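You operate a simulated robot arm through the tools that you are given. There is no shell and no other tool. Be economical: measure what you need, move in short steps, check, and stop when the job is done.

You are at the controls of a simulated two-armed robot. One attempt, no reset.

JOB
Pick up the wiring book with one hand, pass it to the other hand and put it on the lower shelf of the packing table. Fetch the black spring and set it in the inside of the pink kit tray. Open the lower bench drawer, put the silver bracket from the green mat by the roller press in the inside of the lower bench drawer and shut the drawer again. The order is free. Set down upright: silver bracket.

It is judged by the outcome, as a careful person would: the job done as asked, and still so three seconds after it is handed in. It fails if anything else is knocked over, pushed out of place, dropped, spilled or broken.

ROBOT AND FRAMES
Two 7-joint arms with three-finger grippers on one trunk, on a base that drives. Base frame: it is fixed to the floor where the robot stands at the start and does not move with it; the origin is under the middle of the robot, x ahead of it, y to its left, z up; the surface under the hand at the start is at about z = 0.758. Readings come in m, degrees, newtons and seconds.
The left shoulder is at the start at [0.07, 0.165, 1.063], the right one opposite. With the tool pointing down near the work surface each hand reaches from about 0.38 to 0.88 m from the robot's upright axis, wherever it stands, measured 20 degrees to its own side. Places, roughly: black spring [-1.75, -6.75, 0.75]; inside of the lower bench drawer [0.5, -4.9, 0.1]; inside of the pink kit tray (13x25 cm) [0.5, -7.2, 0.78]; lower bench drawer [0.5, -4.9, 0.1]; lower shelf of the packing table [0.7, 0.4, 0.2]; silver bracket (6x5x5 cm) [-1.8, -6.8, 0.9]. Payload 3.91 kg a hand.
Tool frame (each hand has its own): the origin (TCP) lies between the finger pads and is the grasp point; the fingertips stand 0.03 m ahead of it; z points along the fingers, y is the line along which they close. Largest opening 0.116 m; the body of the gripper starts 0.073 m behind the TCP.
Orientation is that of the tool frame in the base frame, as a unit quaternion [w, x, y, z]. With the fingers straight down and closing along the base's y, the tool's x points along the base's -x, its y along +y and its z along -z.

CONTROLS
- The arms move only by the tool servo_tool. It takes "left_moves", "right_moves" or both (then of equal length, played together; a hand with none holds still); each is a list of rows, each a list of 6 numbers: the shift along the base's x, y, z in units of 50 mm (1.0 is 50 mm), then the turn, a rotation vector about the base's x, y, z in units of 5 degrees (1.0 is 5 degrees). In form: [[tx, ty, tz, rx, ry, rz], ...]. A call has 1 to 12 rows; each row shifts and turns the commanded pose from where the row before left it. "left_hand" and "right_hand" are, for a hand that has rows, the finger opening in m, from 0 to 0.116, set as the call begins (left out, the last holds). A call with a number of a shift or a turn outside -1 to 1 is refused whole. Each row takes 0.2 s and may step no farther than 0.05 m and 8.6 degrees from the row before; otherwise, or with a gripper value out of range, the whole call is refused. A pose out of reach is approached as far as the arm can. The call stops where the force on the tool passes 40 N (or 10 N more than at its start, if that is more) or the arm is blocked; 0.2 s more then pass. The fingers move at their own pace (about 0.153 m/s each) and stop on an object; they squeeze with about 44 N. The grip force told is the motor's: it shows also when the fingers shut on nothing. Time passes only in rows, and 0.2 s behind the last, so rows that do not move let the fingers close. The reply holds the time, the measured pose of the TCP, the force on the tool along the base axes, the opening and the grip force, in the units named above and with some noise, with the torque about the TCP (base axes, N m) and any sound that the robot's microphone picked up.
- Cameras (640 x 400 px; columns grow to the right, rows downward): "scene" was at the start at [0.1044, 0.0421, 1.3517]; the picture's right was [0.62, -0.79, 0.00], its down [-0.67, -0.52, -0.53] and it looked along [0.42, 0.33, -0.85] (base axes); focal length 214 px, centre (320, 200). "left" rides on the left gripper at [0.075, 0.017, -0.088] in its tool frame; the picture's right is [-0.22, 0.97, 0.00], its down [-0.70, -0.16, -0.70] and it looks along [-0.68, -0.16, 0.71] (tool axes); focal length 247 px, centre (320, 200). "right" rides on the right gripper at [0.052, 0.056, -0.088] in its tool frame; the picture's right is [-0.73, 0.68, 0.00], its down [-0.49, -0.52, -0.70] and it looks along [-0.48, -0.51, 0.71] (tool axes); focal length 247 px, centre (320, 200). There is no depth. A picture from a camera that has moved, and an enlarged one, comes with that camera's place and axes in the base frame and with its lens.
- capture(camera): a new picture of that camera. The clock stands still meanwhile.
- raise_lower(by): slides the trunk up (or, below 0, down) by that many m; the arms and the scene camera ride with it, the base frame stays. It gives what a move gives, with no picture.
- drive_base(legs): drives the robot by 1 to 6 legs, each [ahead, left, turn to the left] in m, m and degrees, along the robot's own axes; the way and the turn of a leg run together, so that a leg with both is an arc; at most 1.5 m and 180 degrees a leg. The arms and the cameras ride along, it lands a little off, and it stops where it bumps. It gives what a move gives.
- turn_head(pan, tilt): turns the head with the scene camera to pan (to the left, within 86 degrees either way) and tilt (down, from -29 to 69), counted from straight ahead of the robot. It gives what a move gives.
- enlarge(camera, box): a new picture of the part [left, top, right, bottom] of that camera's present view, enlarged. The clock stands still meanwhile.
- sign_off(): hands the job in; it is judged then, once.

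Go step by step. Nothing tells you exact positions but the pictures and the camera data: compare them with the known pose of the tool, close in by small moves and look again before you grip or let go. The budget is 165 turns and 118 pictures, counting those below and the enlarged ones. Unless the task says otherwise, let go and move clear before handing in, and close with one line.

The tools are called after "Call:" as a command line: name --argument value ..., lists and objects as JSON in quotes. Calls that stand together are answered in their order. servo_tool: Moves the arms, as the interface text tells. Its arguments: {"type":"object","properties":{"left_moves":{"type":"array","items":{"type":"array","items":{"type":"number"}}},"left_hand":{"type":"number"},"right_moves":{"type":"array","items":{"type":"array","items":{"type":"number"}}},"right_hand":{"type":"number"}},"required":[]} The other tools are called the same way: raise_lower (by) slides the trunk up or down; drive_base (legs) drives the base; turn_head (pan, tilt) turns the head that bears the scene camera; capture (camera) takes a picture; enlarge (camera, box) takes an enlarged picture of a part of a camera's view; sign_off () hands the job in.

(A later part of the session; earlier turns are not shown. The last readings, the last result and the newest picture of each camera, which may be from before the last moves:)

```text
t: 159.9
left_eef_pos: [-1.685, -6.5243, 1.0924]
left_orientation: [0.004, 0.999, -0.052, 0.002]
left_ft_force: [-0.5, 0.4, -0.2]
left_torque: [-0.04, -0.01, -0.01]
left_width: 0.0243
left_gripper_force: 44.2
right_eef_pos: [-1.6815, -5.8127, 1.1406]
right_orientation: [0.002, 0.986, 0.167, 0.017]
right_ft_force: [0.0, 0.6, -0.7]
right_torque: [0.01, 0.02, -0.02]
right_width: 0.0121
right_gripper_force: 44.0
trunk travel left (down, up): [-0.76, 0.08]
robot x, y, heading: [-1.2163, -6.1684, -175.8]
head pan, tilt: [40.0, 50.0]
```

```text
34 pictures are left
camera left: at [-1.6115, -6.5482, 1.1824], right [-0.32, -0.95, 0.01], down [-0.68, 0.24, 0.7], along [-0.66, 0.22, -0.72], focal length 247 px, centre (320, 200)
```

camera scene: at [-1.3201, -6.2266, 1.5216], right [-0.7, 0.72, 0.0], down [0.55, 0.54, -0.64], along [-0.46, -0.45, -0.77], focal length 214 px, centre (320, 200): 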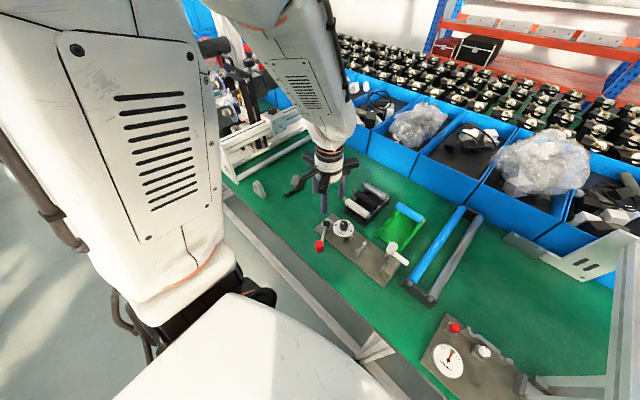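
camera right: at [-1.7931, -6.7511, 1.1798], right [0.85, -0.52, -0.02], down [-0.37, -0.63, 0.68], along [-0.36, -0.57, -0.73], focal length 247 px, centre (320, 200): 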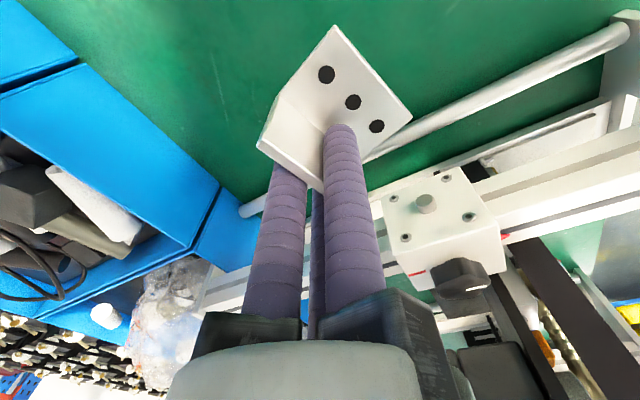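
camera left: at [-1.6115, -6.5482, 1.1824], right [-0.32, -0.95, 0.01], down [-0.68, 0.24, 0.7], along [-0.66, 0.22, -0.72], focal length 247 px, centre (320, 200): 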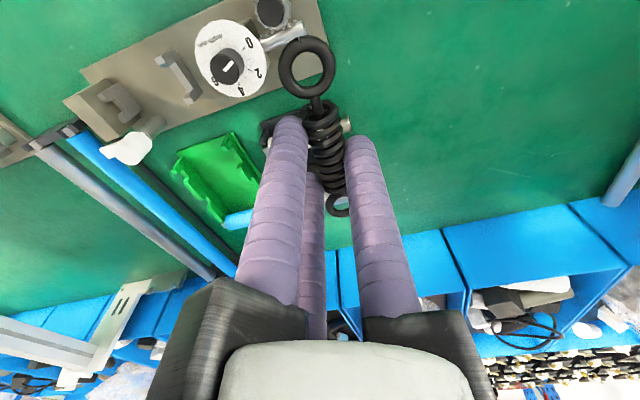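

Spring is held. I back across the aisle, then turn to face −y and look at the left bench for the pink tray.

Call:
drive_base --legs '[[-0.95, 0, 0], [0, 0, 86]]'

Call:
turn_head --pan 40 --tilt 35

Call:
capture --camera "scene"

```text
t: 168.5
left_eef_pos: [0.0361, -6.608, 1.092]
left_orientation: [0.002, 0.77, 0.638, 0.004]
left_ft_force: [-0.4, -1.3, -0.9]
left_torque: [0.01, -0.02, -0.02]
left_width: 0.0256
left_gripper_force: 44.0
right_eef_pos: [-0.6732, -6.549, 1.1391]
right_orientation: [-0.011, 0.61, 0.792, 0.012]
right_ft_force: [-0.5, -0.7, -0.5]
right_torque: [-0.01, 0.02, -0.01]
right_width: 0.0119
right_gripper_force: 43.9
trunk travel left (down, up): [-0.76, 0.08]
robot x, y, heading: [-0.2876, -6.1128, -90.8]
head pan, tilt: [40.0, 50.0]
```

```text
t: 169.2
left_eef_pos: [0.0364, -6.6078, 1.0939]
left_orientation: [0.002, 0.769, 0.639, 0.003]
left_ft_force: [0.8, -0.3, -0.1]
left_torque: [0.02, -0.01, 0.02]
left_width: 0.0257
left_gripper_force: 44.2
right_eef_pos: [-0.673, -6.5483, 1.1411]
right_orientation: [-0.011, 0.611, 0.791, 0.014]
right_ft_force: [-0.3, 0.7, -0.9]
right_torque: [0.01, 0.02, -0.04]
right_width: 0.0121
right_gripper_force: 43.6
trunk travel left (down, up): [-0.76, 0.08]
robot x, y, heading: [-0.2848, -6.1101, -90.4]
head pan, tilt: [40.0, 35.0]
```

```text
33 pictures are left
camera scene: at [-0.2281, -6.2292, 1.5432], right [-0.77, -0.64, 0.0], down [-0.37, 0.44, -0.82], along [0.52, -0.63, -0.57], focal length 214 px, centre (320, 200)
```

scene: 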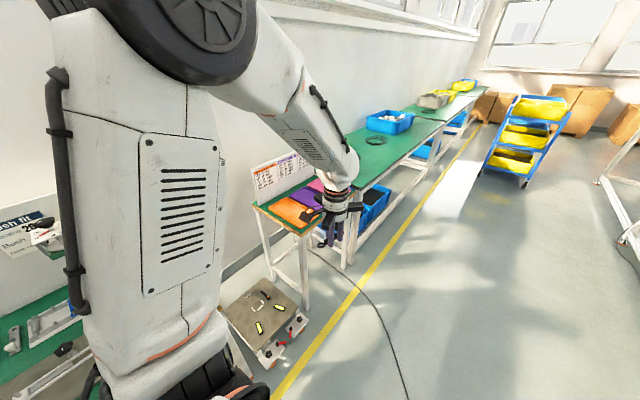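

The small stand carries orange, purple and pink trays. I zoom in on it.

Call:
enlarge --camera "scene" --box '[235, 140, 363, 240]'

Call:
capture --camera "left"

```text
4.00 times, centred on (299, 190) of scene
camera zoom: at [-0.2281, -6.2292, 1.5432], right [-0.77, -0.64, 0.0], down [-0.37, 0.44, -0.82], along [0.52, -0.63, -0.57], focal length 858 px, centre (404, 240)
```

zoom: 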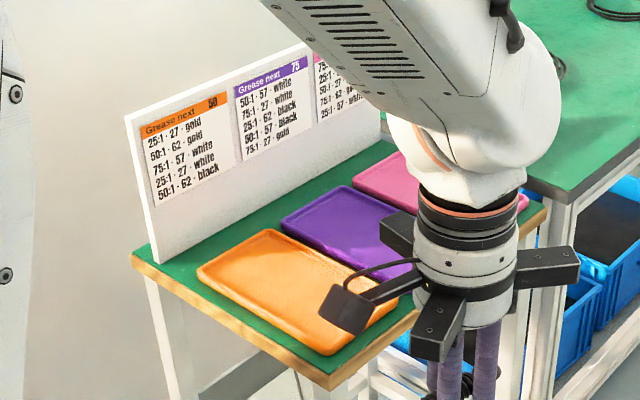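

```text
31 pictures are left
camera left: at [0.0673, -6.5373, 1.1818], right [0.92, -0.4, 0.01], down [-0.29, -0.66, 0.7], along [-0.27, -0.64, -0.72], focal length 247 px, centre (320, 200)
```

left: 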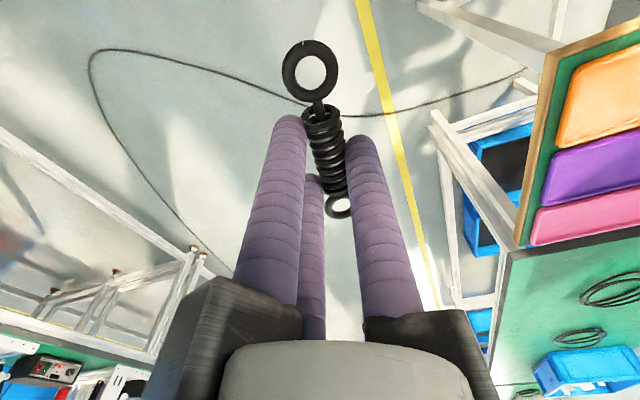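

The pink tray is at x 0.375–0.625, y≈−7.207 (z≈0.78). I move in to about (−0.14, −6.5), keeping off the cable.

Call:
drive_base --legs '[[0.38, 0.14, 0]]'

Call:
servo_tool --left_moves '[[0.4, -0.25, 0, 0, 0, -1], [0.4, -0.25, 0, 0, 0, -1], [0.4, -0.25, 0, 0, 0, -1], [0.4, -0.25, 0, 0, 0, -1], [0.4, -0.25, 0, 0, 0, -1], [0.4, -0.25, 0, 0, 0, -1], [0.4, -0.25, 0, 0, 0, -1], [0.4, -0.25, 0, 0, 0, -1], [0.4, -0.25, 0, 0, 0, -1], [0.4, -0.25, 0, 0, 0, -1], [0.4, -0.25, 0, 0, 0, -1], [0.4, -0.25, 0, 0, 0, -1]]'

Call:
capture --camera "left"

```text
t: 171.8
left_eef_pos: [0.1825, -6.9849, 1.0945]
left_orientation: [0.002, 0.764, 0.645, 0.004]
left_ft_force: [0.1, 0.3, -0.8]
left_torque: [-0.03, 0.0, -0.01]
left_width: 0.0256
left_gripper_force: 43.7
right_eef_pos: [-0.5277, -6.9345, 1.1412]
right_orientation: [-0.01, 0.604, 0.796, 0.013]
right_ft_force: [-0.1, 0.4, -1.0]
right_torque: [0.0, 0.02, 0.03]
right_width: 0.0119
right_gripper_force: 44.1
trunk travel left (down, up): [-0.76, 0.08]
robot x, y, heading: [-0.1477, -6.4908, -89.4]
head pan, tilt: [40.0, 35.0]
```

```text
t: 174.4
left_eef_pos: [0.4198, -7.1354, 1.0918]
left_orientation: [0.003, 0.985, 0.175, 0.002]
left_ft_force: [0.4, 0.5, -0.9]
left_torque: [-0.01, 0.06, -0.02]
left_width: 0.0257
left_gripper_force: 44.4
right_eef_pos: [-0.528, -6.9372, 1.1395]
right_orientation: [-0.011, 0.604, 0.797, 0.014]
right_ft_force: [0.2, -0.4, -0.7]
right_torque: [0.0, 0.04, -0.01]
right_width: 0.0121
right_gripper_force: 43.4
trunk travel left (down, up): [-0.76, 0.08]
robot x, y, heading: [-0.1465, -6.497, -89.4]
head pan, tilt: [40.0, 35.0]
```

```text
30 pictures are left
camera left: at [0.497, -7.1253, 1.1806], right [0.13, -0.99, 0.0], down [-0.71, -0.09, 0.7], along [-0.69, -0.09, -0.72], focal length 247 px, centre (320, 200)
```

left: 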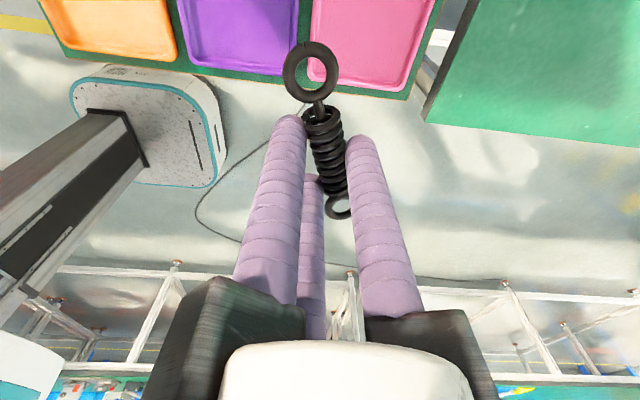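

The spring is now along the tray's length. I shift over the tray centre and lower the trunk 0.2 m.

Call:
servo_tool --left_moves '[[0.4, -0.5, 0, 0, 0, -0.5], [0.4, -0.5, 0, 0, 0, -0.5], [0.3, -0.46, 0, 0, 0, -0.5], [0, 0, 0, 0, 0, 0]]'

Call:
raise_lower --by -0.18

Call:
capture --camera "left"

```text
t: 175.4
left_eef_pos: [0.4769, -7.206, 1.0931]
left_orientation: [0.004, 0.994, 0.111, 0.002]
left_ft_force: [0.5, -0.7, 0.0]
left_torque: [0.03, 0.04, 0.02]
left_width: 0.0256
left_gripper_force: 44.3
right_eef_pos: [-0.5276, -6.9365, 1.141]
right_orientation: [-0.01, 0.605, 0.796, 0.013]
right_ft_force: [-0.8, 0.2, -1.5]
right_torque: [-0.04, 0.03, -0.01]
right_width: 0.012
right_gripper_force: 43.5
trunk travel left (down, up): [-0.76, 0.08]
robot x, y, heading: [-0.1474, -6.4916, -89.5]
head pan, tilt: [40.0, 35.0]
```

```text
t: 177.4
left_eef_pos: [0.4775, -7.2068, 0.9115]
left_orientation: [0.003, 0.994, 0.111, 0.002]
left_ft_force: [-0.3, 0.7, 0.0]
left_torque: [0.05, 0.0, -0.01]
left_width: 0.0256
left_gripper_force: 44.1
right_eef_pos: [-0.5285, -6.9353, 0.9604]
right_orientation: [-0.01, 0.605, 0.796, 0.014]
right_ft_force: [0.6, -0.3, -1.4]
right_torque: [-0.01, -0.01, -0.01]
right_width: 0.0121
right_gripper_force: 44.0
trunk travel left (down, up): [-0.58, 0.26]
robot x, y, heading: [-0.1448, -6.4937, -89.5]
head pan, tilt: [40.0, 35.0]
```

```text
29 pictures are left
camera left: at [0.555, -7.2058, 1.0015], right [0.0, -1.0, 0.01], down [-0.72, 0.01, 0.7], along [-0.7, 0.0, -0.72], focal length 247 px, centre (320, 200)
```

left: 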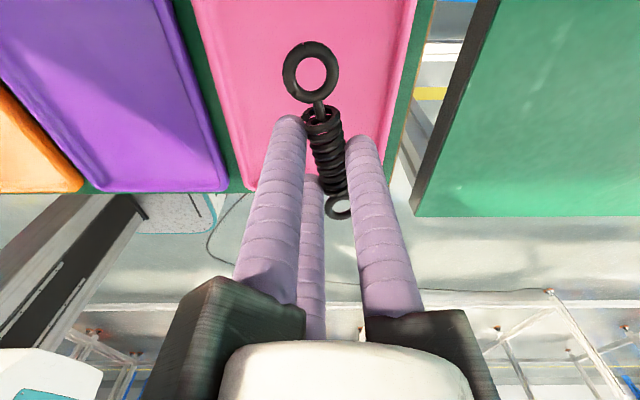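

Centred over the tray. Lowering gently until contact.

Call:
servo_tool --left_moves '[[0, 0, -0.5, 0, 0, 0], [0, 0, -0.5, 0, 0, 0], [0, 0, -0.3, 0, 0, 0], [0, 0, 0, 0, 0, 0]]'

Call:
servo_tool --left_moves '[[0, 0, -0.1, 0, 0, 0], [0, 0, -0.1, 0, 0, 0], [0, 0, 0, 0, 0, 0]]'

Call:
capture --camera "left"

```text
t: 178.4
left_eef_pos: [0.4767, -7.2085, 0.8461]
left_orientation: [0.003, 0.994, 0.111, 0.003]
left_ft_force: [-0.1, -0.4, 0.4]
left_torque: [-0.01, 0.03, 0.0]
left_width: 0.0255
left_gripper_force: 43.9
right_eef_pos: [-0.5289, -6.936, 0.9618]
right_orientation: [-0.011, 0.604, 0.797, 0.014]
right_ft_force: [-0.1, -0.2, -0.6]
right_torque: [-0.01, 0.01, 0.0]
right_width: 0.012
right_gripper_force: 43.9
trunk travel left (down, up): [-0.58, 0.26]
robot x, y, heading: [-0.1471, -6.4905, -89.1]
head pan, tilt: [40.0, 35.0]
```

```text
t: 179.2
left_eef_pos: [0.4772, -7.2066, 0.8352]
left_orientation: [0.003, 0.994, 0.112, 0.002]
left_ft_force: [0.4, -0.3, 0.2]
left_torque: [0.0, -0.01, 0.04]
left_width: 0.0257
left_gripper_force: 44.1
right_eef_pos: [-0.5284, -6.9365, 0.9616]
right_orientation: [-0.01, 0.605, 0.796, 0.013]
right_ft_force: [-0.2, 0.1, -1.5]
right_torque: [-0.01, 0.0, -0.04]
right_width: 0.0122
right_gripper_force: 43.7
trunk travel left (down, up): [-0.58, 0.26]
robot x, y, heading: [-0.1462, -6.4885, -89.6]
head pan, tilt: [40.0, 35.0]
```

```text
28 pictures are left
camera left: at [0.5544, -7.2068, 0.9257], right [0.0, -1.0, 0.01], down [-0.72, 0.01, 0.7], along [-0.7, 0.0, -0.72], focal length 247 px, centre (320, 200)
```

left: 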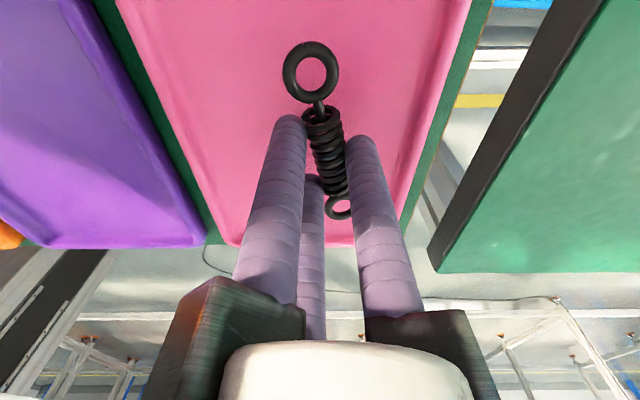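

Still slightly above the tray floor; continuing in 5 mm steps.

Call:
servo_tool --left_moves '[[0, 0, -0.1, 0, 0, 0], [0, 0, -0.1, 0, 0, 0], [0, 0, 0, 0, 0, 0]]'

Call:
servo_tool --left_moves '[[0, 0, -0.08, 0, 0, 0], [0, 0, 0, 0, 0, 0]]'

```text
t: 180.0
left_eef_pos: [0.477, -7.2071, 0.8267]
left_orientation: [0.002, 0.994, 0.112, 0.002]
left_ft_force: [-0.3, 0.2, -1.0]
left_torque: [0.01, 0.03, 0.0]
left_width: 0.0259
left_gripper_force: 44.0
right_eef_pos: [-0.5277, -6.9365, 0.9601]
right_orientation: [-0.01, 0.604, 0.797, 0.014]
right_ft_force: [0.5, -0.6, -1.9]
right_torque: [-0.02, 0.0, 0.0]
right_width: 0.0123
right_gripper_force: 44.3
trunk travel left (down, up): [-0.58, 0.26]
robot x, y, heading: [-0.1444, -6.4932, -89.3]
head pan, tilt: [40.0, 35.0]
```

```text
t: 180.6
left_eef_pos: [0.4779, -7.2079, 0.8239]
left_orientation: [0.004, 0.994, 0.112, 0.001]
left_ft_force: [-0.8, 0.8, -0.4]
left_torque: [-0.01, -0.02, 0.01]
left_width: 0.0259
left_gripper_force: 43.2
right_eef_pos: [-0.5287, -6.9366, 0.961]
right_orientation: [-0.011, 0.604, 0.797, 0.014]
right_ft_force: [-0.2, 1.0, -2.2]
right_torque: [-0.02, 0.02, -0.01]
right_width: 0.0122
right_gripper_force: 44.5
trunk travel left (down, up): [-0.58, 0.26]
robot x, y, heading: [-0.146, -6.4921, -89.3]
head pan, tilt: [40.0, 35.0]
```

Call:
servo_tool --left_moves '[[0, 0, -0.08, 0, 0, 0], [0, 0, -0.08, 0, 0, 0], [0, 0, 0, 0, 0, 0]]'

Call:
servo_tool --left_moves '[[0, 0, -0.08, 0, 0, 0], [0, 0, 0, 0, 0, 0]]'

```text
t: 181.4
left_eef_pos: [0.4769, -7.207, 0.8172]
left_orientation: [0.005, 0.994, 0.112, 0.004]
left_ft_force: [0.2, -0.8, 5.9]
left_torque: [-0.04, 0.17, 0.04]
left_width: 0.0255
left_gripper_force: 43.8
right_eef_pos: [-0.5293, -6.936, 0.9604]
right_orientation: [-0.01, 0.604, 0.797, 0.014]
right_ft_force: [0.2, -0.4, -0.9]
right_torque: [0.0, 0.0, -0.01]
right_width: 0.0119
right_gripper_force: 44.2
trunk travel left (down, up): [-0.58, 0.26]
robot x, y, heading: [-0.148, -6.4923, -89.4]
head pan, tilt: [40.0, 35.0]
```

```text
t: 182.0
left_eef_pos: [0.4777, -7.207, 0.8181]
left_orientation: [0.007, 0.994, 0.112, 0.004]
left_ft_force: [6.1, -7.5, 25.1]
left_torque: [-0.04, 0.22, -0.12]
left_width: 0.0257
left_gripper_force: 44.1
right_eef_pos: [-0.5291, -6.9346, 0.9619]
right_orientation: [-0.009, 0.605, 0.796, 0.014]
right_ft_force: [-0.1, -0.5, -1.5]
right_torque: [0.0, -0.01, -0.03]
right_width: 0.012
right_gripper_force: 44.3
trunk travel left (down, up): [-0.58, 0.26]
robot x, y, heading: [-0.1446, -6.4938, -89.3]
head pan, tilt: [40.0, 35.0]
```

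Contact with the tray floor. I relieve the pressure, open, and lift away.

Call:
servo_tool --left_moves '[[0, 0, 0.09, 0, 0, 0], [0, 0, 0, 0, 0, 0]]'

Call:
servo_tool --left_moves '[[0, 0, 0, 0, 0, 0], [0, 0, 0, 0, 0, 0], [0, 0, 0.4, 0, 0, 0], [0, 0, 0.8, 0, 0, 0], [0, 0, 0.8, 0, 0, 0], [0, 0, 0.8, 0, 0, 0], [0, 0, 0.8, 0, 0, 0]]' --left_hand 0.05

Call:
capture --camera "left"

```text
t: 182.6
left_eef_pos: [0.4752, -7.205, 0.816]
left_orientation: [0.003, 0.994, 0.111, 0.003]
left_ft_force: [2.8, -7.0, 15.3]
left_torque: [-0.13, 0.29, 0.19]
left_width: 0.0257
left_gripper_force: 44.0
right_eef_pos: [-0.5283, -6.9352, 0.9596]
right_orientation: [-0.011, 0.605, 0.796, 0.014]
right_ft_force: [0.1, 0.1, -1.5]
right_torque: [-0.03, 0.01, 0.03]
right_width: 0.0121
right_gripper_force: 44.0
trunk travel left (down, up): [-0.58, 0.26]
robot x, y, heading: [-0.1454, -6.4938, -89.5]
head pan, tilt: [40.0, 35.0]
```

```text
t: 184.2
left_eef_pos: [0.4768, -7.1984, 0.9952]
left_orientation: [0.003, 0.994, 0.112, 0.002]
left_ft_force: [0.2, 1.0, -0.8]
left_torque: [0.0, -0.02, -0.01]
left_width: 0.0501
left_gripper_force: 0.0
left hand out of reach, approached as far as the arm can: row 7
right_eef_pos: [-0.5272, -6.9354, 0.9606]
right_orientation: [-0.011, 0.604, 0.797, 0.014]
right_ft_force: [0.9, 0.8, -1.0]
right_torque: [-0.05, 0.01, 0.02]
right_width: 0.0121
right_gripper_force: 44.3
trunk travel left (down, up): [-0.58, 0.26]
robot x, y, heading: [-0.1473, -6.4924, -89.2]
head pan, tilt: [40.0, 35.0]
```

```text
27 pictures are left
camera left: at [0.554, -7.1978, 1.0832], right [0.0, -1.0, 0.01], down [-0.72, 0.0, 0.7], along [-0.7, 0.0, -0.72], focal length 247 px, centre (320, 200)
```

left: 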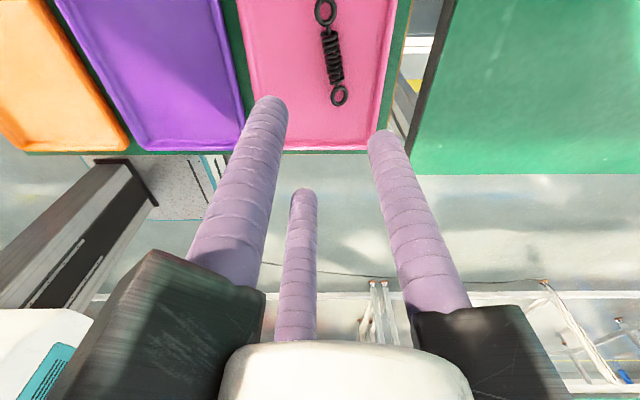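

The spring lies inside the pink tray. I raise the trunk, retract the left hand, and back up the aisle toward the drawer bench.

Call:
raise_lower --by 0.18

Call:
servo_tool --left_moves '[[-0.6, 0.5, 0, 0, 0, 1], [-0.6, 0.5, 0, 0, 0, 1], [-0.6, 0.5, 0, 0, 0, 1], [-0.6, 0.5, 0, 0, 0, 1], [-0.6, 0.5, 0, 0, 0, 1], [-0.6, 0.4, 0, 0, 0, 1], [-0.6, 0.4, 0, 0, 0, 1], [-0.6, 0.4, 0, 0, 0, 1], [-0.6, 0.4, 0, 0, 0, 1], [-0.4, 0.2, 0, 0, 0, 1], [0, 0, 0, 0, 0, 1], [0, 0, 0, 0, 0, 1]]'

Call:
drive_base --legs '[[-0.4, -0.45, 0], [-1.0, 0, 0], [0, 0, 45]]'

Call:
turn_head --pan 20 --tilt 35

Call:
capture --camera "scene"

```text
t: 186.2
left_eef_pos: [0.4768, -7.1988, 1.1734]
left_orientation: [0.002, 0.994, 0.112, 0.002]
left_ft_force: [0.5, -0.5, 0.0]
left_torque: [0.04, -0.04, 0.03]
left_width: 0.0497
left_gripper_force: 0.0
right_eef_pos: [-0.5288, -6.9362, 1.1399]
right_orientation: [-0.011, 0.605, 0.796, 0.014]
right_ft_force: [-1.0, -0.2, -0.1]
right_torque: [0.01, 0.05, 0.0]
right_width: 0.0122
right_gripper_force: 44.6
trunk travel left (down, up): [-0.76, 0.08]
robot x, y, heading: [-0.1424, -6.4971, -89.4]
head pan, tilt: [40.0, 35.0]
```

```text
t: 188.8
left_eef_pos: [0.1854, -6.9843, 1.1718]
left_orientation: [0.001, 0.804, 0.594, 0.003]
left_ft_force: [0.1, 1.1, 0.8]
left_torque: [0.02, -0.01, -0.04]
left_width: 0.0501
left_gripper_force: 0.0
right_eef_pos: [-0.5294, -6.937, 1.1421]
right_orientation: [-0.01, 0.605, 0.796, 0.013]
right_ft_force: [-0.1, 0.4, -2.3]
right_torque: [-0.04, 0.04, 0.0]
right_width: 0.0123
right_gripper_force: 44.0
trunk travel left (down, up): [-0.76, 0.08]
robot x, y, heading: [-0.1466, -6.4928, -89.2]
head pan, tilt: [40.0, 35.0]
```

```text
t: 198.9
left_eef_pos: [-0.0441, -5.2404, 1.1721]
left_orientation: [0.0, 0.514, 0.858, 0.003]
left_ft_force: [-0.4, 0.1, 0.2]
left_torque: [0.01, 0.01, -0.03]
left_width: 0.0498
left_gripper_force: 0.2
right_eef_pos: [-0.5801, -5.7144, 1.1412]
right_orientation: [-0.015, 0.252, 0.968, 0.009]
right_ft_force: [-0.2, -1.2, -0.7]
right_torque: [0.0, 0.03, 0.04]
right_width: 0.012
right_gripper_force: 43.5
trunk travel left (down, up): [-0.76, 0.08]
robot x, y, heading: [-0.6235, -5.1304, -44.0]
head pan, tilt: [40.0, 35.0]
```

```text
t: 199.7
left_eef_pos: [-0.0433, -5.2405, 1.1724]
left_orientation: [0.0, 0.515, 0.857, 0.003]
left_ft_force: [-0.6, 0.0, -0.5]
left_torque: [0.0, 0.05, -0.01]
left_width: 0.05
left_gripper_force: 0.1
right_eef_pos: [-0.5795, -5.7146, 1.1413]
right_orientation: [-0.015, 0.252, 0.968, 0.009]
right_ft_force: [0.0, -0.6, -1.1]
right_torque: [-0.01, 0.0, 0.01]
right_width: 0.0123
right_gripper_force: 43.5
trunk travel left (down, up): [-0.76, 0.08]
robot x, y, heading: [-0.6267, -5.1274, -44.2]
head pan, tilt: [20.0, 35.0]
```

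```text
26 pictures are left
camera scene: at [-0.5097, -5.2019, 1.5433], right [-0.41, -0.91, 0.0], down [-0.52, 0.23, -0.82], along [0.75, -0.33, -0.57], focal length 214 px, centre (320, 200)
```

scene: 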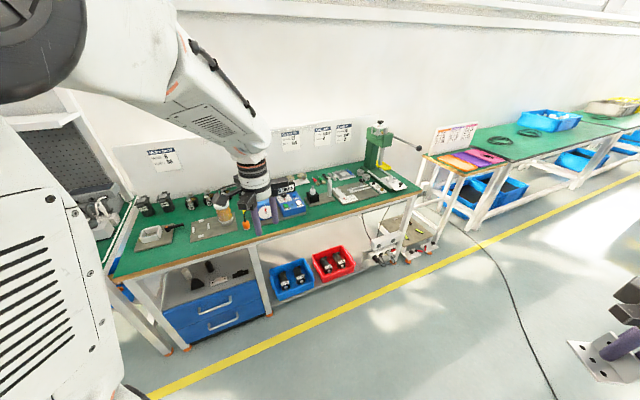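

The blue two-drawer unit is under the near bench; the lower drawer handle is visible. Zooming in.

Call:
enlarge --camera "scene" --box '[145, 245, 289, 360]'

```text
3.48 times, centred on (217, 302) of scene
camera zoom: at [-0.5097, -5.2019, 1.5433], right [-0.41, -0.91, 0.0], down [-0.52, 0.23, -0.82], along [0.75, -0.33, -0.57], focal length 746 px, centre (678, -156)
```

zoom: 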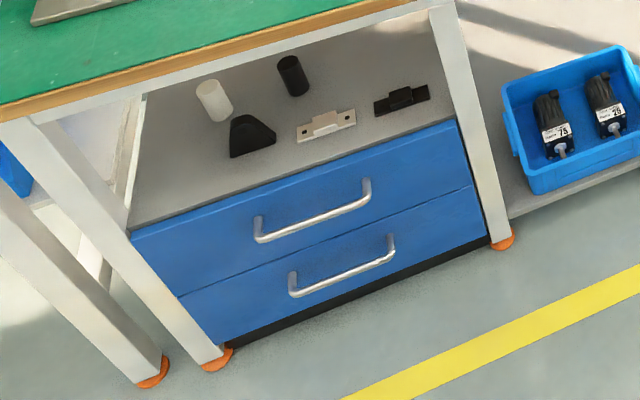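

The lower drawer's handle is at about x≈0.33, y −4.84…−5.01, z≈0.16. I'll turn to face it, back off, lower the trunk, and set the left hand level with vertical closing as I did at the shelf.

Call:
drive_base --legs '[[0, 0, 44.2], [-0.35, -0.09, 0]]'

Call:
raise_lower --by -0.4

Call:
raise_lower --by -0.35

Call:
servo_tool --left_moves '[[0.5, 0, 0, 0, 0, 0.9], [0.5, 0, 0, 0, 0, 0.9], [0.5, 0, 0, 0, 0, 0.9], [0.5, 0, 0, 0, 0, 0.9], [0.5, 0, 0, 0, 0, 0], [0.5, 0, 0, 0, 0, 0], [0.4, 0, -0.1, 0.46, -0.46, -0.722], [0.4, 0, -0.1, 0.46, -0.46, -0.722], [0.4, 0, -0.1, 0.46, -0.46, -0.722], [0.4, 0, -0.1, 0.46, -0.46, -0.722], [0.4, 0, -0.1, 0.46, -0.46, -0.722], [0.4, 0, -0.1, 0.46, -0.46, -0.722]]'

Call:
servo_tool --left_moves '[[0.2, 0, 0, 0.46, -0.46, -0.722], [0.2, 0, 0, 0.46, -0.46, -0.722], [0.2, 0, 0, 0.46, -0.46, -0.722], [0.2, 0, 0, 0.46, -0.46, -0.722], [0.2, 0, 0, 0.46, -0.46, -0.722], [0.2, 0, 0, 0.46, -0.46, -0.722], [0, 0, 0, 0.46, -0.46, -0.722], [0, 0, 0, 0.46, -0.46, -0.722], [0, 0, 0, 0.46, -0.46, -0.722], [0, 0, 0, 0.46, -0.46, -0.722], [0, 0, 0, 0.46, -0.46, -0.722]]'

```text
t: 204.1
left_eef_pos: [-0.4762, -4.8959, 1.1717]
left_orientation: [-0.002, 0.158, 0.987, 0.003]
left_ft_force: [0.3, 0.2, -0.5]
left_torque: [0.01, 0.01, -0.01]
left_width: 0.0499
left_gripper_force: 0.0
right_eef_pos: [-0.5367, -5.6091, 1.14]
right_orientation: [-0.018, -0.126, 0.992, 0.003]
right_ft_force: [0.1, 0.2, -1.2]
right_torque: [0.0, 0.01, -0.04]
right_width: 0.0121
right_gripper_force: 44.0
trunk travel left (down, up): [-0.76, 0.08]
robot x, y, heading: [-0.9755, -5.2189, -0.3]
head pan, tilt: [20.0, 35.0]
```

```text
t: 207.9
left_eef_pos: [-0.4781, -4.8966, 0.7719]
left_orientation: [-0.001, 0.159, 0.987, 0.003]
left_ft_force: [-0.4, 0.0, 0.2]
left_torque: [0.0, 0.01, -0.03]
left_width: 0.0499
left_gripper_force: 0.1
right_eef_pos: [-0.5376, -5.6089, 0.7398]
right_orientation: [-0.016, -0.127, 0.992, 0.002]
right_ft_force: [-1.1, -0.3, -1.7]
right_torque: [0.01, -0.03, -0.01]
right_width: 0.012
right_gripper_force: 43.7
trunk travel left (down, up): [-0.36, 0.48]
robot x, y, heading: [-0.9755, -5.2183, -0.5]
head pan, tilt: [20.0, 35.0]
```

```text
t: 211.3
left_eef_pos: [-0.4779, -4.8962, 0.4226]
left_orientation: [-0.001, 0.158, 0.987, 0.002]
left_ft_force: [0.6, -0.5, 0.1]
left_torque: [-0.02, 0.04, 0.01]
left_width: 0.0498
left_gripper_force: 0.1
right_eef_pos: [-0.5364, -5.609, 0.3899]
right_orientation: [-0.017, -0.127, 0.992, 0.002]
right_ft_force: [-0.1, -0.4, -2.1]
right_torque: [-0.02, -0.02, 0.04]
right_width: 0.0121
right_gripper_force: 43.8
trunk travel left (down, up): [-0.01, 0.83]
robot x, y, heading: [-0.9731, -5.2195, -0.4]
head pan, tilt: [20.0, 35.0]
```

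```text
t: 213.9
left_eef_pos: [-0.2079, -4.8949, 0.3933]
left_orientation: [0.117, 0.189, 0.967, 0.122]
left_ft_force: [-0.7, -0.2, 0.5]
left_torque: [0.01, 0.0, 0.02]
left_width: 0.0502
left_gripper_force: 0.0
right_eef_pos: [-0.5365, -5.6099, 0.3917]
right_orientation: [-0.017, -0.128, 0.992, 0.002]
right_ft_force: [0.2, -0.3, -0.3]
right_torque: [-0.01, -0.02, 0.02]
right_width: 0.0121
right_gripper_force: 43.6
trunk travel left (down, up): [-0.01, 0.83]
robot x, y, heading: [-0.9715, -5.223, -0.5]
head pan, tilt: [20.0, 35.0]
```

```text
t: 216.3
left_eef_pos: [-0.1474, -4.8953, 0.3924]
left_orientation: [0.311, 0.49, 0.75, 0.316]
left_ft_force: [0.3, 0.0, -0.1]
left_torque: [0.01, -0.01, 0.03]
left_width: 0.0499
left_gripper_force: 0.0
right_eef_pos: [-0.5364, -5.6085, 0.3904]
right_orientation: [-0.016, -0.126, 0.992, 0.002]
right_ft_force: [-0.8, 0.0, -1.2]
right_torque: [-0.05, 0.02, 0.02]
right_width: 0.0119
right_gripper_force: 44.4
trunk travel left (down, up): [-0.01, 0.83]
robot x, y, heading: [-0.9765, -5.2186, -0.4]
head pan, tilt: [20.0, 35.0]
```

Good, no reach limits. Finishing the rotation (25° pitch, vertical closing), lowering, and then looking.

Call:
servo_tool --left_moves '[[0.3, -0.1, -0.5, 0.45, -0.45, -0.733], [0.3, -0.1, -0.5, 0.45, -0.45, -0.733], [0.3, -0.1, -0.5, 0.45, -0.45, -0.733], [0.3, -0.1, -0.5, 0.45, -0.45, -0.733], [0.3, -0.1, -0.5, 0.45, -0.45, -0.733], [0, 0, -0.5, 0, 0, 0], [0, 0, -0.5, 0, 0, 0], [0, 0, 0, 0, 0, 0]]' --left_hand 0.08

Call:
turn_head --pan 5 --tilt 25

Call:
capture --camera "scene"

```text
t: 218.1
left_eef_pos: [-0.074, -4.9215, 0.2173]
left_orientation: [0.381, 0.598, 0.594, 0.38]
left_ft_force: [0.2, 0.0, 0.0]
left_torque: [0.0, -0.03, 0.02]
left_width: 0.0798
left_gripper_force: 0.0
right_eef_pos: [-0.5366, -5.6101, 0.3906]
right_orientation: [-0.017, -0.126, 0.992, 0.002]
right_ft_force: [0.2, 0.1, -0.9]
right_torque: [-0.02, 0.0, 0.0]
right_width: 0.0121
right_gripper_force: 44.1
trunk travel left (down, up): [-0.01, 0.83]
robot x, y, heading: [-0.9736, -5.2175, -0.4]
head pan, tilt: [20.0, 35.0]
```

```text
t: 218.9
left_eef_pos: [-0.0747, -4.9213, 0.2173]
left_orientation: [0.38, 0.598, 0.594, 0.381]
left_ft_force: [-0.1, -0.6, 0.7]
left_torque: [0.01, 0.03, 0.02]
left_width: 0.0802
left_gripper_force: 0.1
right_eef_pos: [-0.5371, -5.6091, 0.3902]
right_orientation: [-0.017, -0.127, 0.992, 0.003]
right_ft_force: [-0.1, 0.5, -1.4]
right_torque: [0.03, 0.01, -0.01]
right_width: 0.012
right_gripper_force: 44.1
trunk travel left (down, up): [-0.01, 0.83]
robot x, y, heading: [-0.9723, -5.2203, -0.5]
head pan, tilt: [5.0, 25.0]
```

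```text
24 pictures are left
camera scene: at [-0.8324, -5.2128, 0.809], right [0.08, -1.0, 0.0], down [-0.42, -0.03, -0.91], along [0.9, 0.07, -0.42], focal length 214 px, centre (320, 200)
```

scene: 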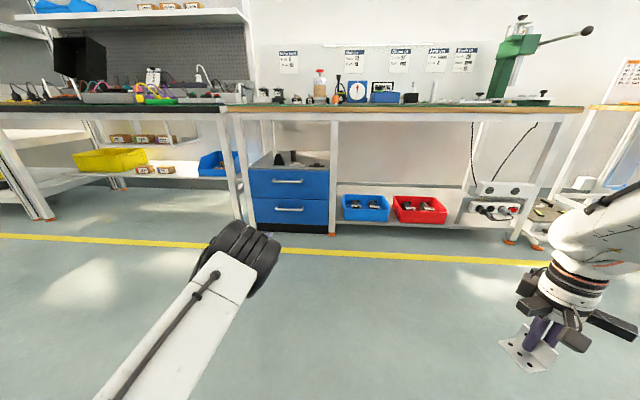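

I zoom on the drawers and take the left camera view to fix the handle position.

Call:
enlarge --camera "scene" --box '[235, 140, 347, 245]'

Call:
capture --camera "left"

```text
3.81 times, centred on (291, 192) of scene
camera zoom: at [-0.8324, -5.2128, 0.809], right [0.08, -1.0, 0.0], down [-0.42, -0.03, -0.91], along [0.9, 0.07, -0.42], focal length 817 px, centre (430, 229)
```

zoom: 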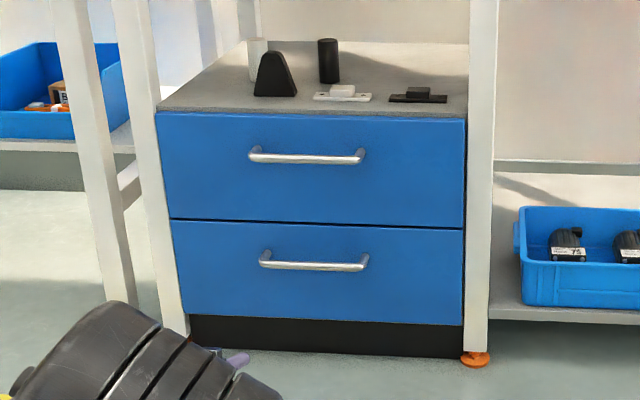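

```text
22 pictures are left
camera left: at [-0.1454, -4.8458, 0.2699], right [0.41, -0.23, 0.88], down [-0.71, -0.69, 0.15], along [0.58, -0.68, -0.44], focal length 247 px, centre (320, 200)
```

left: 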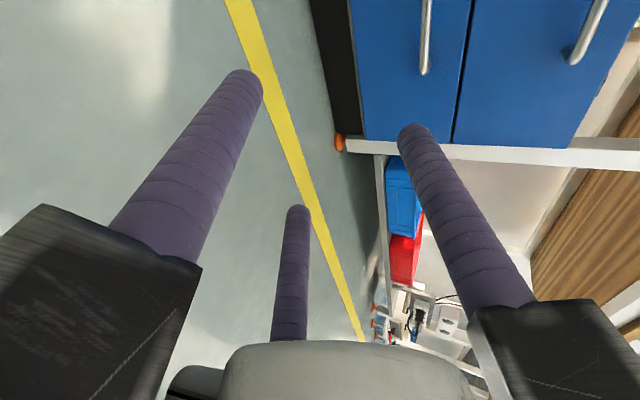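

Handle bar triangulated at x≈0.308, z≈0.208, centre y≈−4.934. I narrow the opening to 5 cm and drive forward 0.30 m.

Call:
servo_tool --left_moves '[[0, -0.2, 0, 0, 0, 0], [0, 0, 0, 0, 0, 0]]' --left_hand 0.05

Call:
drive_base --legs '[[0.3, 0, 0]]'

Call:
capture --camera "left"

```text
t: 219.5
left_eef_pos: [-0.0745, -4.9312, 0.2169]
left_orientation: [0.381, 0.597, 0.595, 0.38]
left_ft_force: [0.4, 0.2, 1.3]
left_torque: [-0.01, -0.03, 0.03]
left_width: 0.0501
left_gripper_force: 0.1
right_eef_pos: [-0.5371, -5.6099, 0.3906]
right_orientation: [-0.017, -0.127, 0.992, 0.002]
right_ft_force: [0.1, 0.0, -1.8]
right_torque: [0.04, 0.04, -0.01]
right_width: 0.012
right_gripper_force: 43.1
trunk travel left (down, up): [-0.01, 0.83]
robot x, y, heading: [-0.9745, -5.2192, -0.6]
head pan, tilt: [5.0, 25.0]
```

```text
t: 221.5
left_eef_pos: [0.2264, -4.9293, 0.2173]
left_orientation: [0.38, 0.597, 0.595, 0.381]
left_ft_force: [0.1, -0.2, -0.6]
left_torque: [0.01, -0.02, 0.03]
left_width: 0.0501
left_gripper_force: 0.1
right_eef_pos: [-0.2365, -5.6087, 0.3905]
right_orientation: [-0.017, -0.129, 0.992, 0.002]
right_ft_force: [-0.3, 1.0, -0.5]
right_torque: [-0.02, -0.01, -0.01]
right_width: 0.0118
right_gripper_force: 44.5
trunk travel left (down, up): [-0.01, 0.83]
robot x, y, heading: [-0.674, -5.2238, -0.0]
head pan, tilt: [5.0, 25.0]
```

```text
21 pictures are left
camera left: at [0.1543, -4.8541, 0.2701], right [0.41, -0.23, 0.88], down [-0.7, -0.7, 0.15], along [0.58, -0.68, -0.44], focal length 247 px, centre (320, 200)
```

left: 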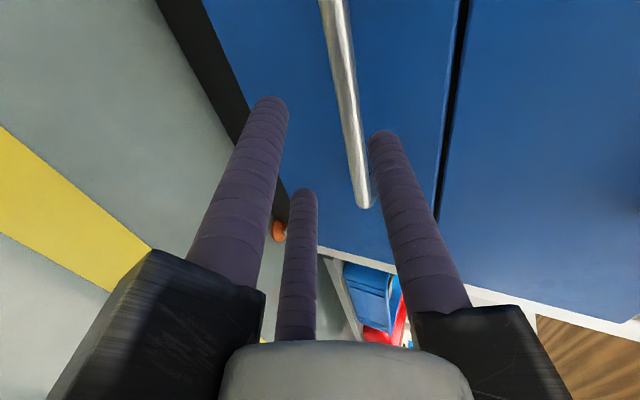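

The bar is slightly above the finger axis as expected. I advance 6 cm horizontally with the arm.

Call:
servo_tool --left_moves '[[0.4, 0, -0.06, 0, 0, 0], [0.4, 0, -0.06, 0, 0, 0], [0.4, 0, 0, 0, 0, 0], [0, 0, 0, 0, 0, 0]]'

Call:
capture --camera "left"

```text
t: 222.5
left_eef_pos: [0.2849, -4.9309, 0.2111]
left_orientation: [0.38, 0.596, 0.596, 0.38]
left_ft_force: [-32.2, -6.1, 8.1]
left_torque: [-0.14, -0.99, -0.26]
left_width: 0.047
left_gripper_force: 0.0
right_eef_pos: [-0.237, -5.6093, 0.3923]
right_orientation: [-0.016, -0.128, 0.992, 0.002]
right_ft_force: [0.2, 0.8, -1.2]
right_torque: [0.0, 0.0, 0.01]
right_width: 0.0119
right_gripper_force: 44.0
trunk travel left (down, up): [-0.01, 0.83]
robot x, y, heading: [-0.6792, -5.2205, -0.3]
head pan, tilt: [5.0, 25.0]
```

```text
20 pictures are left
camera left: at [0.2133, -4.8551, 0.2647], right [0.41, -0.23, 0.88], down [-0.7, -0.7, 0.15], along [0.58, -0.68, -0.44], focal length 247 px, centre (320, 200)
```

left: 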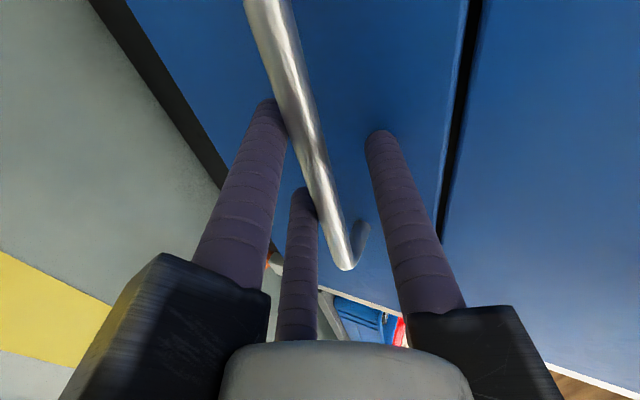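

The bar is between the fingers, tips just touching the drawer face. I ease back a few mm and close on the bar.

Call:
servo_tool --left_moves '[[-0.1, 0, 0, 0, 0, 0], [0, 0, 0, 0, 0, 0]]'

Call:
servo_tool --left_moves '[[0, 0, 0, 0, 0, 0], [0, 0, 0, 0, 0, 0], [0, 0, 0, 0, 0, 0]]' --left_hand 0

```text
t: 223.1
left_eef_pos: [0.2818, -4.9294, 0.2107]
left_orientation: [0.38, 0.596, 0.595, 0.381]
left_ft_force: [-0.9, 0.1, 0.3]
left_torque: [0.0, -0.01, 0.02]
left_width: 0.0501
left_gripper_force: 0.0
right_eef_pos: [-0.2348, -5.6091, 0.3912]
right_orientation: [-0.017, -0.129, 0.992, 0.003]
right_ft_force: [-0.9, -0.3, -1.5]
right_torque: [-0.01, -0.01, -0.01]
right_width: 0.0117
right_gripper_force: 43.8
trunk travel left (down, up): [-0.01, 0.83]
robot x, y, heading: [-0.6716, -5.2201, -0.2]
head pan, tilt: [5.0, 25.0]
```

```text
t: 223.9
left_eef_pos: [0.281, -4.9259, 0.2078]
left_orientation: [0.377, 0.597, 0.597, 0.38]
left_ft_force: [-0.8, 13.4, -8.5]
left_torque: [-0.03, 0.04, 0.26]
left_width: 0.0233
left_gripper_force: 44.9
right_eef_pos: [-0.2358, -5.6081, 0.3906]
right_orientation: [-0.018, -0.129, 0.991, 0.002]
right_ft_force: [0.1, 0.1, -0.5]
right_torque: [-0.01, -0.01, -0.01]
right_width: 0.0119
right_gripper_force: 43.7
trunk travel left (down, up): [-0.01, 0.83]
robot x, y, heading: [-0.6766, -5.2211, -0.2]
head pan, tilt: [5.0, 25.0]
```

Gripped. I drive back 0.26 m to open the drawer and check.

Call:
drive_base --legs '[[-0.27, 0, 0]]'

Call:
enlarge --camera "scene" --box '[200, 150, 380, 290]'

```text
t: 225.9
left_eef_pos: [-0.0028, -4.9278, 0.2067]
left_orientation: [0.378, 0.597, 0.597, 0.38]
left_ft_force: [2.0, 35.0, -11.4]
left_torque: [-0.03, 0.08, 0.37]
left_width: 0.0237
left_gripper_force: 45.0
right_eef_pos: [-0.5213, -5.6084, 0.3899]
right_orientation: [-0.018, -0.126, 0.992, 0.002]
right_ft_force: [0.9, 0.0, -1.7]
right_torque: [0.01, -0.02, 0.02]
right_width: 0.0122
right_gripper_force: 44.3
trunk travel left (down, up): [-0.01, 0.83]
robot x, y, heading: [-0.9573, -5.2207, -0.5]
head pan, tilt: [5.0, 25.0]
```

```text
2.86 times, centred on (290, 220) of scene
camera zoom: at [-0.8151, -5.2121, 0.8088], right [0.08, -1.0, 0.0], down [-0.42, -0.03, -0.91], along [0.9, 0.07, -0.42], focal length 613 px, centre (406, 143)
```

zoom: 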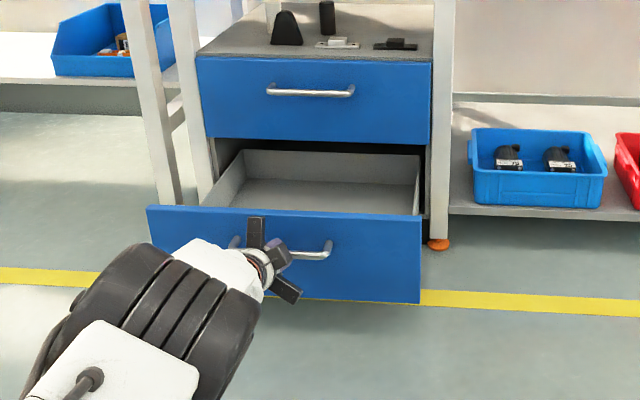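

The drawer is open about 28 cm. I release the handle, back off, and tuck the left arm.

Call:
servo_tool --left_moves '[[0, 0, 0, 0, 0, 0], [0, 0, 0, 0, 0, 0]]' --left_hand 0.06

Call:
drive_base --legs '[[-0.2, 0, 0]]'

Call:
servo_tool --left_moves '[[-0.2, 0, 0.4, -0.46, 0.46, 0.722], [-0.3, 0, 0.4, -0.46, 0.46, 0.722], [-0.3, 0, 0.4, -0.46, 0.46, 0.722], [-0.4, 0, 0.4, -0.46, 0.46, 0.722], [-0.4, 0, 0.4, -0.46, 0.46, 0.722], [-0.4, 0, 0.4, -0.46, 0.46, 0.722], [-0.4, 0, 0.2, -0.46, 0.46, 0.722], [-0.4, 0, 0.2, -0.46, 0.46, 0.722], [-0.4, 0, 0.2, -0.46, 0.46, 0.722], [-0.4, 0, 0, -0.46, 0.46, 0.722], [-0.4, 0, 0, -0.46, 0.46, 0.722], [-0.4, 0, 0, -0.46, 0.46, 0.722]]'

Call:
servo_tool --left_moves '[[-0.4, 0, 0, -0.46, 0.46, 0.722], [-0.4, 0, 0, -0.46, 0.46, 0.722], [-0.4, 0, 0, -0.46, 0.46, 0.722], [-0.4, 0, 0, -0.46, 0.46, 0.722], [-0.4, 0, 0, -0.46, 0.46, 0.722], [-0.4, 0, 0, -0.46, 0.46, 0.722], [-0.4, 0, 0, -0.46, 0.46, 0.722], [-0.4, 0, 0, -0.46, 0.46, 0.722], [-0.4, 0, 0, -0.46, 0.46, 0.722], [-0.4, 0, 0, -0.46, 0.46, 0.722], [-0.4, 0, 0, 0, 0, 0], [-0.4, 0, 0, 0, 0, 0]]'

```text
t: 226.5
left_eef_pos: [-0.0023, -4.9271, 0.2096]
left_orientation: [0.378, 0.597, 0.597, 0.381]
left_ft_force: [0.6, 0.2, -0.2]
left_torque: [0.0, 0.01, 0.0]
left_width: 0.06
left_gripper_force: 0.0
right_eef_pos: [-0.5214, -5.6091, 0.3909]
right_orientation: [-0.017, -0.126, 0.992, 0.002]
right_ft_force: [-1.2, -0.1, -1.1]
right_torque: [-0.02, 0.01, 0.0]
right_width: 0.012
right_gripper_force: 43.9
trunk travel left (down, up): [-0.01, 0.83]
robot x, y, heading: [-0.9551, -5.219, -0.3]
head pan, tilt: [5.0, 25.0]
```

```text
t: 228.1
left_eef_pos: [-0.1955, -4.9268, 0.2092]
left_orientation: [0.379, 0.597, 0.597, 0.379]
left_ft_force: [-1.0, 0.4, 0.2]
left_torque: [-0.02, 0.03, -0.01]
left_width: 0.0601
left_gripper_force: 0.0
right_eef_pos: [-0.7147, -5.6094, 0.3915]
right_orientation: [-0.017, -0.126, 0.992, 0.003]
right_ft_force: [0.3, -0.7, -0.5]
right_torque: [0.01, -0.02, 0.01]
right_width: 0.012
right_gripper_force: 43.7
trunk travel left (down, up): [-0.01, 0.83]
robot x, y, heading: [-1.1521, -5.2192, -0.5]
head pan, tilt: [5.0, 25.0]
```

```text
t: 230.7
left_eef_pos: [-0.4138, -4.9286, 0.36]
left_orientation: [0.193, 0.306, 0.912, 0.193]
left_ft_force: [0.2, 1.0, -0.7]
left_torque: [-0.02, -0.03, 0.03]
left_width: 0.0598
left_gripper_force: 0.1
right_eef_pos: [-0.7143, -5.6083, 0.3908]
right_orientation: [-0.017, -0.127, 0.992, 0.003]
right_ft_force: [-0.9, 0.1, -0.6]
right_torque: [-0.02, -0.02, 0.0]
right_width: 0.0121
right_gripper_force: 43.8
trunk travel left (down, up): [-0.01, 0.83]
robot x, y, heading: [-1.1484, -5.2216, -0.6]
head pan, tilt: [5.0, 25.0]
```

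```text
t: 233.3
left_eef_pos: [-0.6538, -4.9264, 0.3591]
left_orientation: [-0.002, 0.0, 1.0, 0.0]
left_ft_force: [-0.4, -0.4, -0.8]
left_torque: [0.02, -0.01, -0.02]
left_width: 0.0601
left_gripper_force: 0.1
right_eef_pos: [-0.7154, -5.6079, 0.3899]
right_orientation: [-0.017, -0.126, 0.992, 0.002]
right_ft_force: [-0.1, 0.4, -0.8]
right_torque: [0.0, 0.03, 0.03]
right_width: 0.0123
right_gripper_force: 44.0
trunk travel left (down, up): [-0.01, 0.83]
robot x, y, heading: [-1.1522, -5.2153, -0.5]
head pan, tilt: [5.0, 25.0]
```

Now I move sideways and forward so the right hand with the bracket is over the open drawer.

Call:
drive_base --legs '[[0.2, 0.515, 0.5], [0.52, 0, 0]]'

Call:
turn_head --pan -15 --tilt 50

Call:
capture --camera "scene"

```text
t: 239.1
left_eef_pos: [0.0559, -4.391, 0.3597]
left_orientation: [-0.001, -0.011, 1.0, -0.002]
left_ft_force: [-0.4, -0.4, 0.3]
left_torque: [0.0, 0.03, -0.03]
left_width: 0.0598
left_gripper_force: 0.0
right_eef_pos: [0.01, -5.0731, 0.3901]
right_orientation: [-0.016, -0.139, 0.99, 0.002]
right_ft_force: [0.8, 0.7, -0.8]
right_torque: [0.01, -0.01, 0.0]
right_width: 0.0121
right_gripper_force: 44.1
trunk travel left (down, up): [-0.01, 0.83]
robot x, y, heading: [-0.4387, -4.6905, 0.7]
head pan, tilt: [5.0, 25.0]
```

```text
t: 240.0
left_eef_pos: [0.0544, -4.3912, 0.3606]
left_orientation: [-0.001, -0.012, 1.0, -0.001]
left_ft_force: [1.0, -0.4, -0.4]
left_torque: [0.0, -0.01, 0.02]
left_width: 0.06
left_gripper_force: 0.0
right_eef_pos: [0.0089, -5.0728, 0.3904]
right_orientation: [-0.017, -0.138, 0.99, 0.002]
right_ft_force: [-0.1, -0.3, -0.9]
right_torque: [-0.02, 0.01, -0.02]
right_width: 0.012
right_gripper_force: 44.2
trunk travel left (down, up): [-0.01, 0.83]
robot x, y, heading: [-0.435, -4.6969, 1.1]
head pan, tilt: [-15.0, 50.0]
```

```text
18 pictures are left
camera scene: at [-0.3111, -4.7122, 0.7716], right [-0.24, -0.97, 0.0], down [-0.74, 0.19, -0.64], along [0.62, -0.16, -0.77], focal length 214 px, centre (320, 200)
```

scene: 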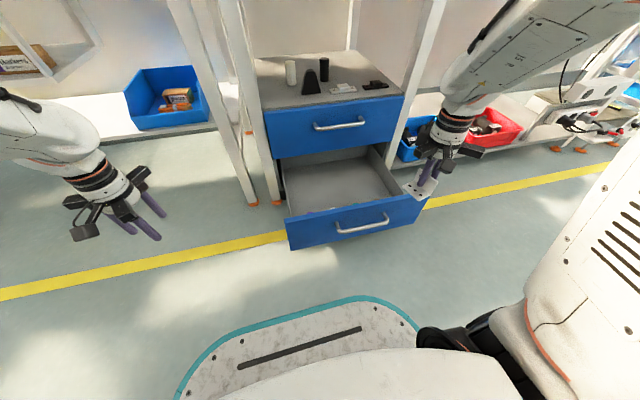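

The open drawer interior spans roughly x 0.06–0.34, y −5.1…−4.75. I move the bracket over (0.19, −4.92).

Call:
servo_tool --right_moves '[[0.7, 0.61, 0, 0, 0, 0], [0.7, 0.61, 0, 0, 0, 0], [0.7, 0.61, 0, 0, 0, 0], [0.7, 0.61, 0, 0, 0, 0], [0.7, 0.61, 0, 0, 0, 0], [0, 0, 0, 0, 0, 0]]'

Call:
enlarge --camera "scene" --box '[240, 90, 440, 250]'

```text
t: 241.4
left_eef_pos: [0.0545, -4.3902, 0.3598]
left_orientation: [-0.002, -0.012, 1.0, -0.001]
left_ft_force: [-1.7, 0.0, 0.0]
left_torque: [0.02, 0.01, 0.02]
left_width: 0.0597
left_gripper_force: 0.0
right_eef_pos: [0.1859, -4.9205, 0.3893]
right_orientation: [-0.017, -0.138, 0.99, 0.002]
right_ft_force: [0.0, 0.0, -0.6]
right_torque: [-0.03, -0.01, 0.0]
right_width: 0.012
right_gripper_force: 43.9
trunk travel left (down, up): [-0.01, 0.83]
robot x, y, heading: [-0.4335, -4.6909, 1.1]
head pan, tilt: [-15.0, 50.0]
```

```text
2.50 times, centred on (340, 170) of scene
camera zoom: at [-0.311, -4.7121, 0.7715], right [-0.24, -0.97, 0.0], down [-0.74, 0.19, -0.64], along [0.62, -0.16, -0.77], focal length 536 px, centre (270, 275)
```

zoom: 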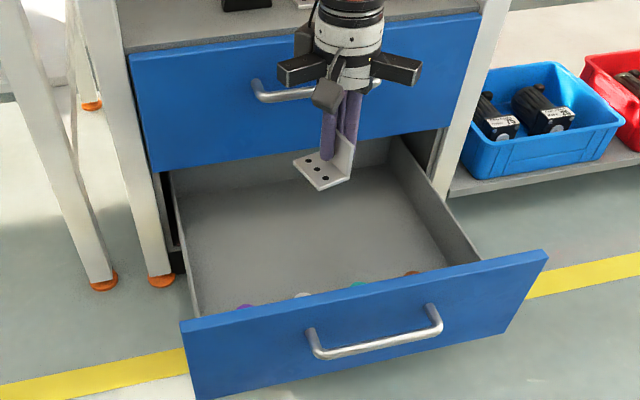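

Small parts lie at the drawer's front, so I go a bit deeper (x≈0.235) before lowering.

Call:
servo_tool --right_moves '[[0.5, 0, 0, 0, 0, 0], [0.48, 0, -0.3, 0, 0, 0], [0, 0, -0.7, 0, 0, 0], [0, 0, -0.7, 0, 0, 0], [0, 0, -0.7, 0, 0, 0], [0, 0, -0.4, 0, 0, 0], [0, 0, 0, 0, 0, 0]]'

Call:
enlarge --camera "scene" --box '[240, 90, 440, 250]'

```text
t: 242.4
left_eef_pos: [0.0527, -4.3924, 0.3602]
left_orientation: [0.001, -0.01, 1.0, -0.002]
left_ft_force: [0.3, -0.4, -0.4]
left_torque: [0.02, 0.02, 0.01]
left_width: 0.06
left_gripper_force: 0.0
right_eef_pos: [0.2345, -4.9214, 0.3138]
right_orientation: [-0.008, -0.14, 0.99, 0.0]
right_ft_force: [-21.6, 0.9, 23.9]
right_torque: [0.51, -2.98, 0.72]
right_width: 0.0118
right_gripper_force: 44.4
trunk travel left (down, up): [-0.01, 0.83]
robot x, y, heading: [-0.4359, -4.6935, 0.8]
head pan, tilt: [-15.0, 50.0]
stopped in row 5 (right hand): the force on the tool passed its limit at 58 N (the readings are from after the stop); the commanded pose is now the measured one
```

```text
2.50 times, centred on (340, 170) of scene
camera zoom: at [-0.314, -4.7119, 0.7725], right [-0.25, -0.97, 0.0], down [-0.74, 0.19, -0.65], along [0.63, -0.16, -0.76], focal length 536 px, centre (270, 275)
```

zoom: 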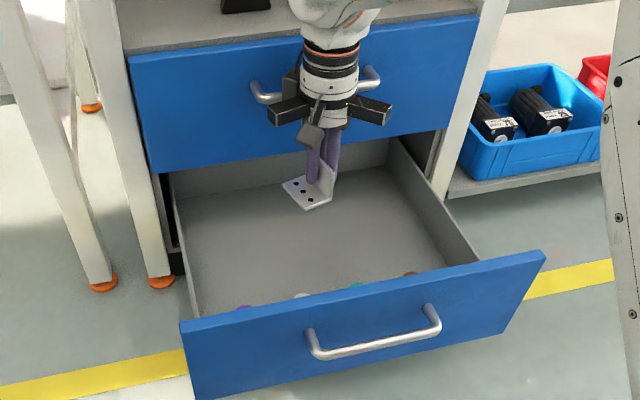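

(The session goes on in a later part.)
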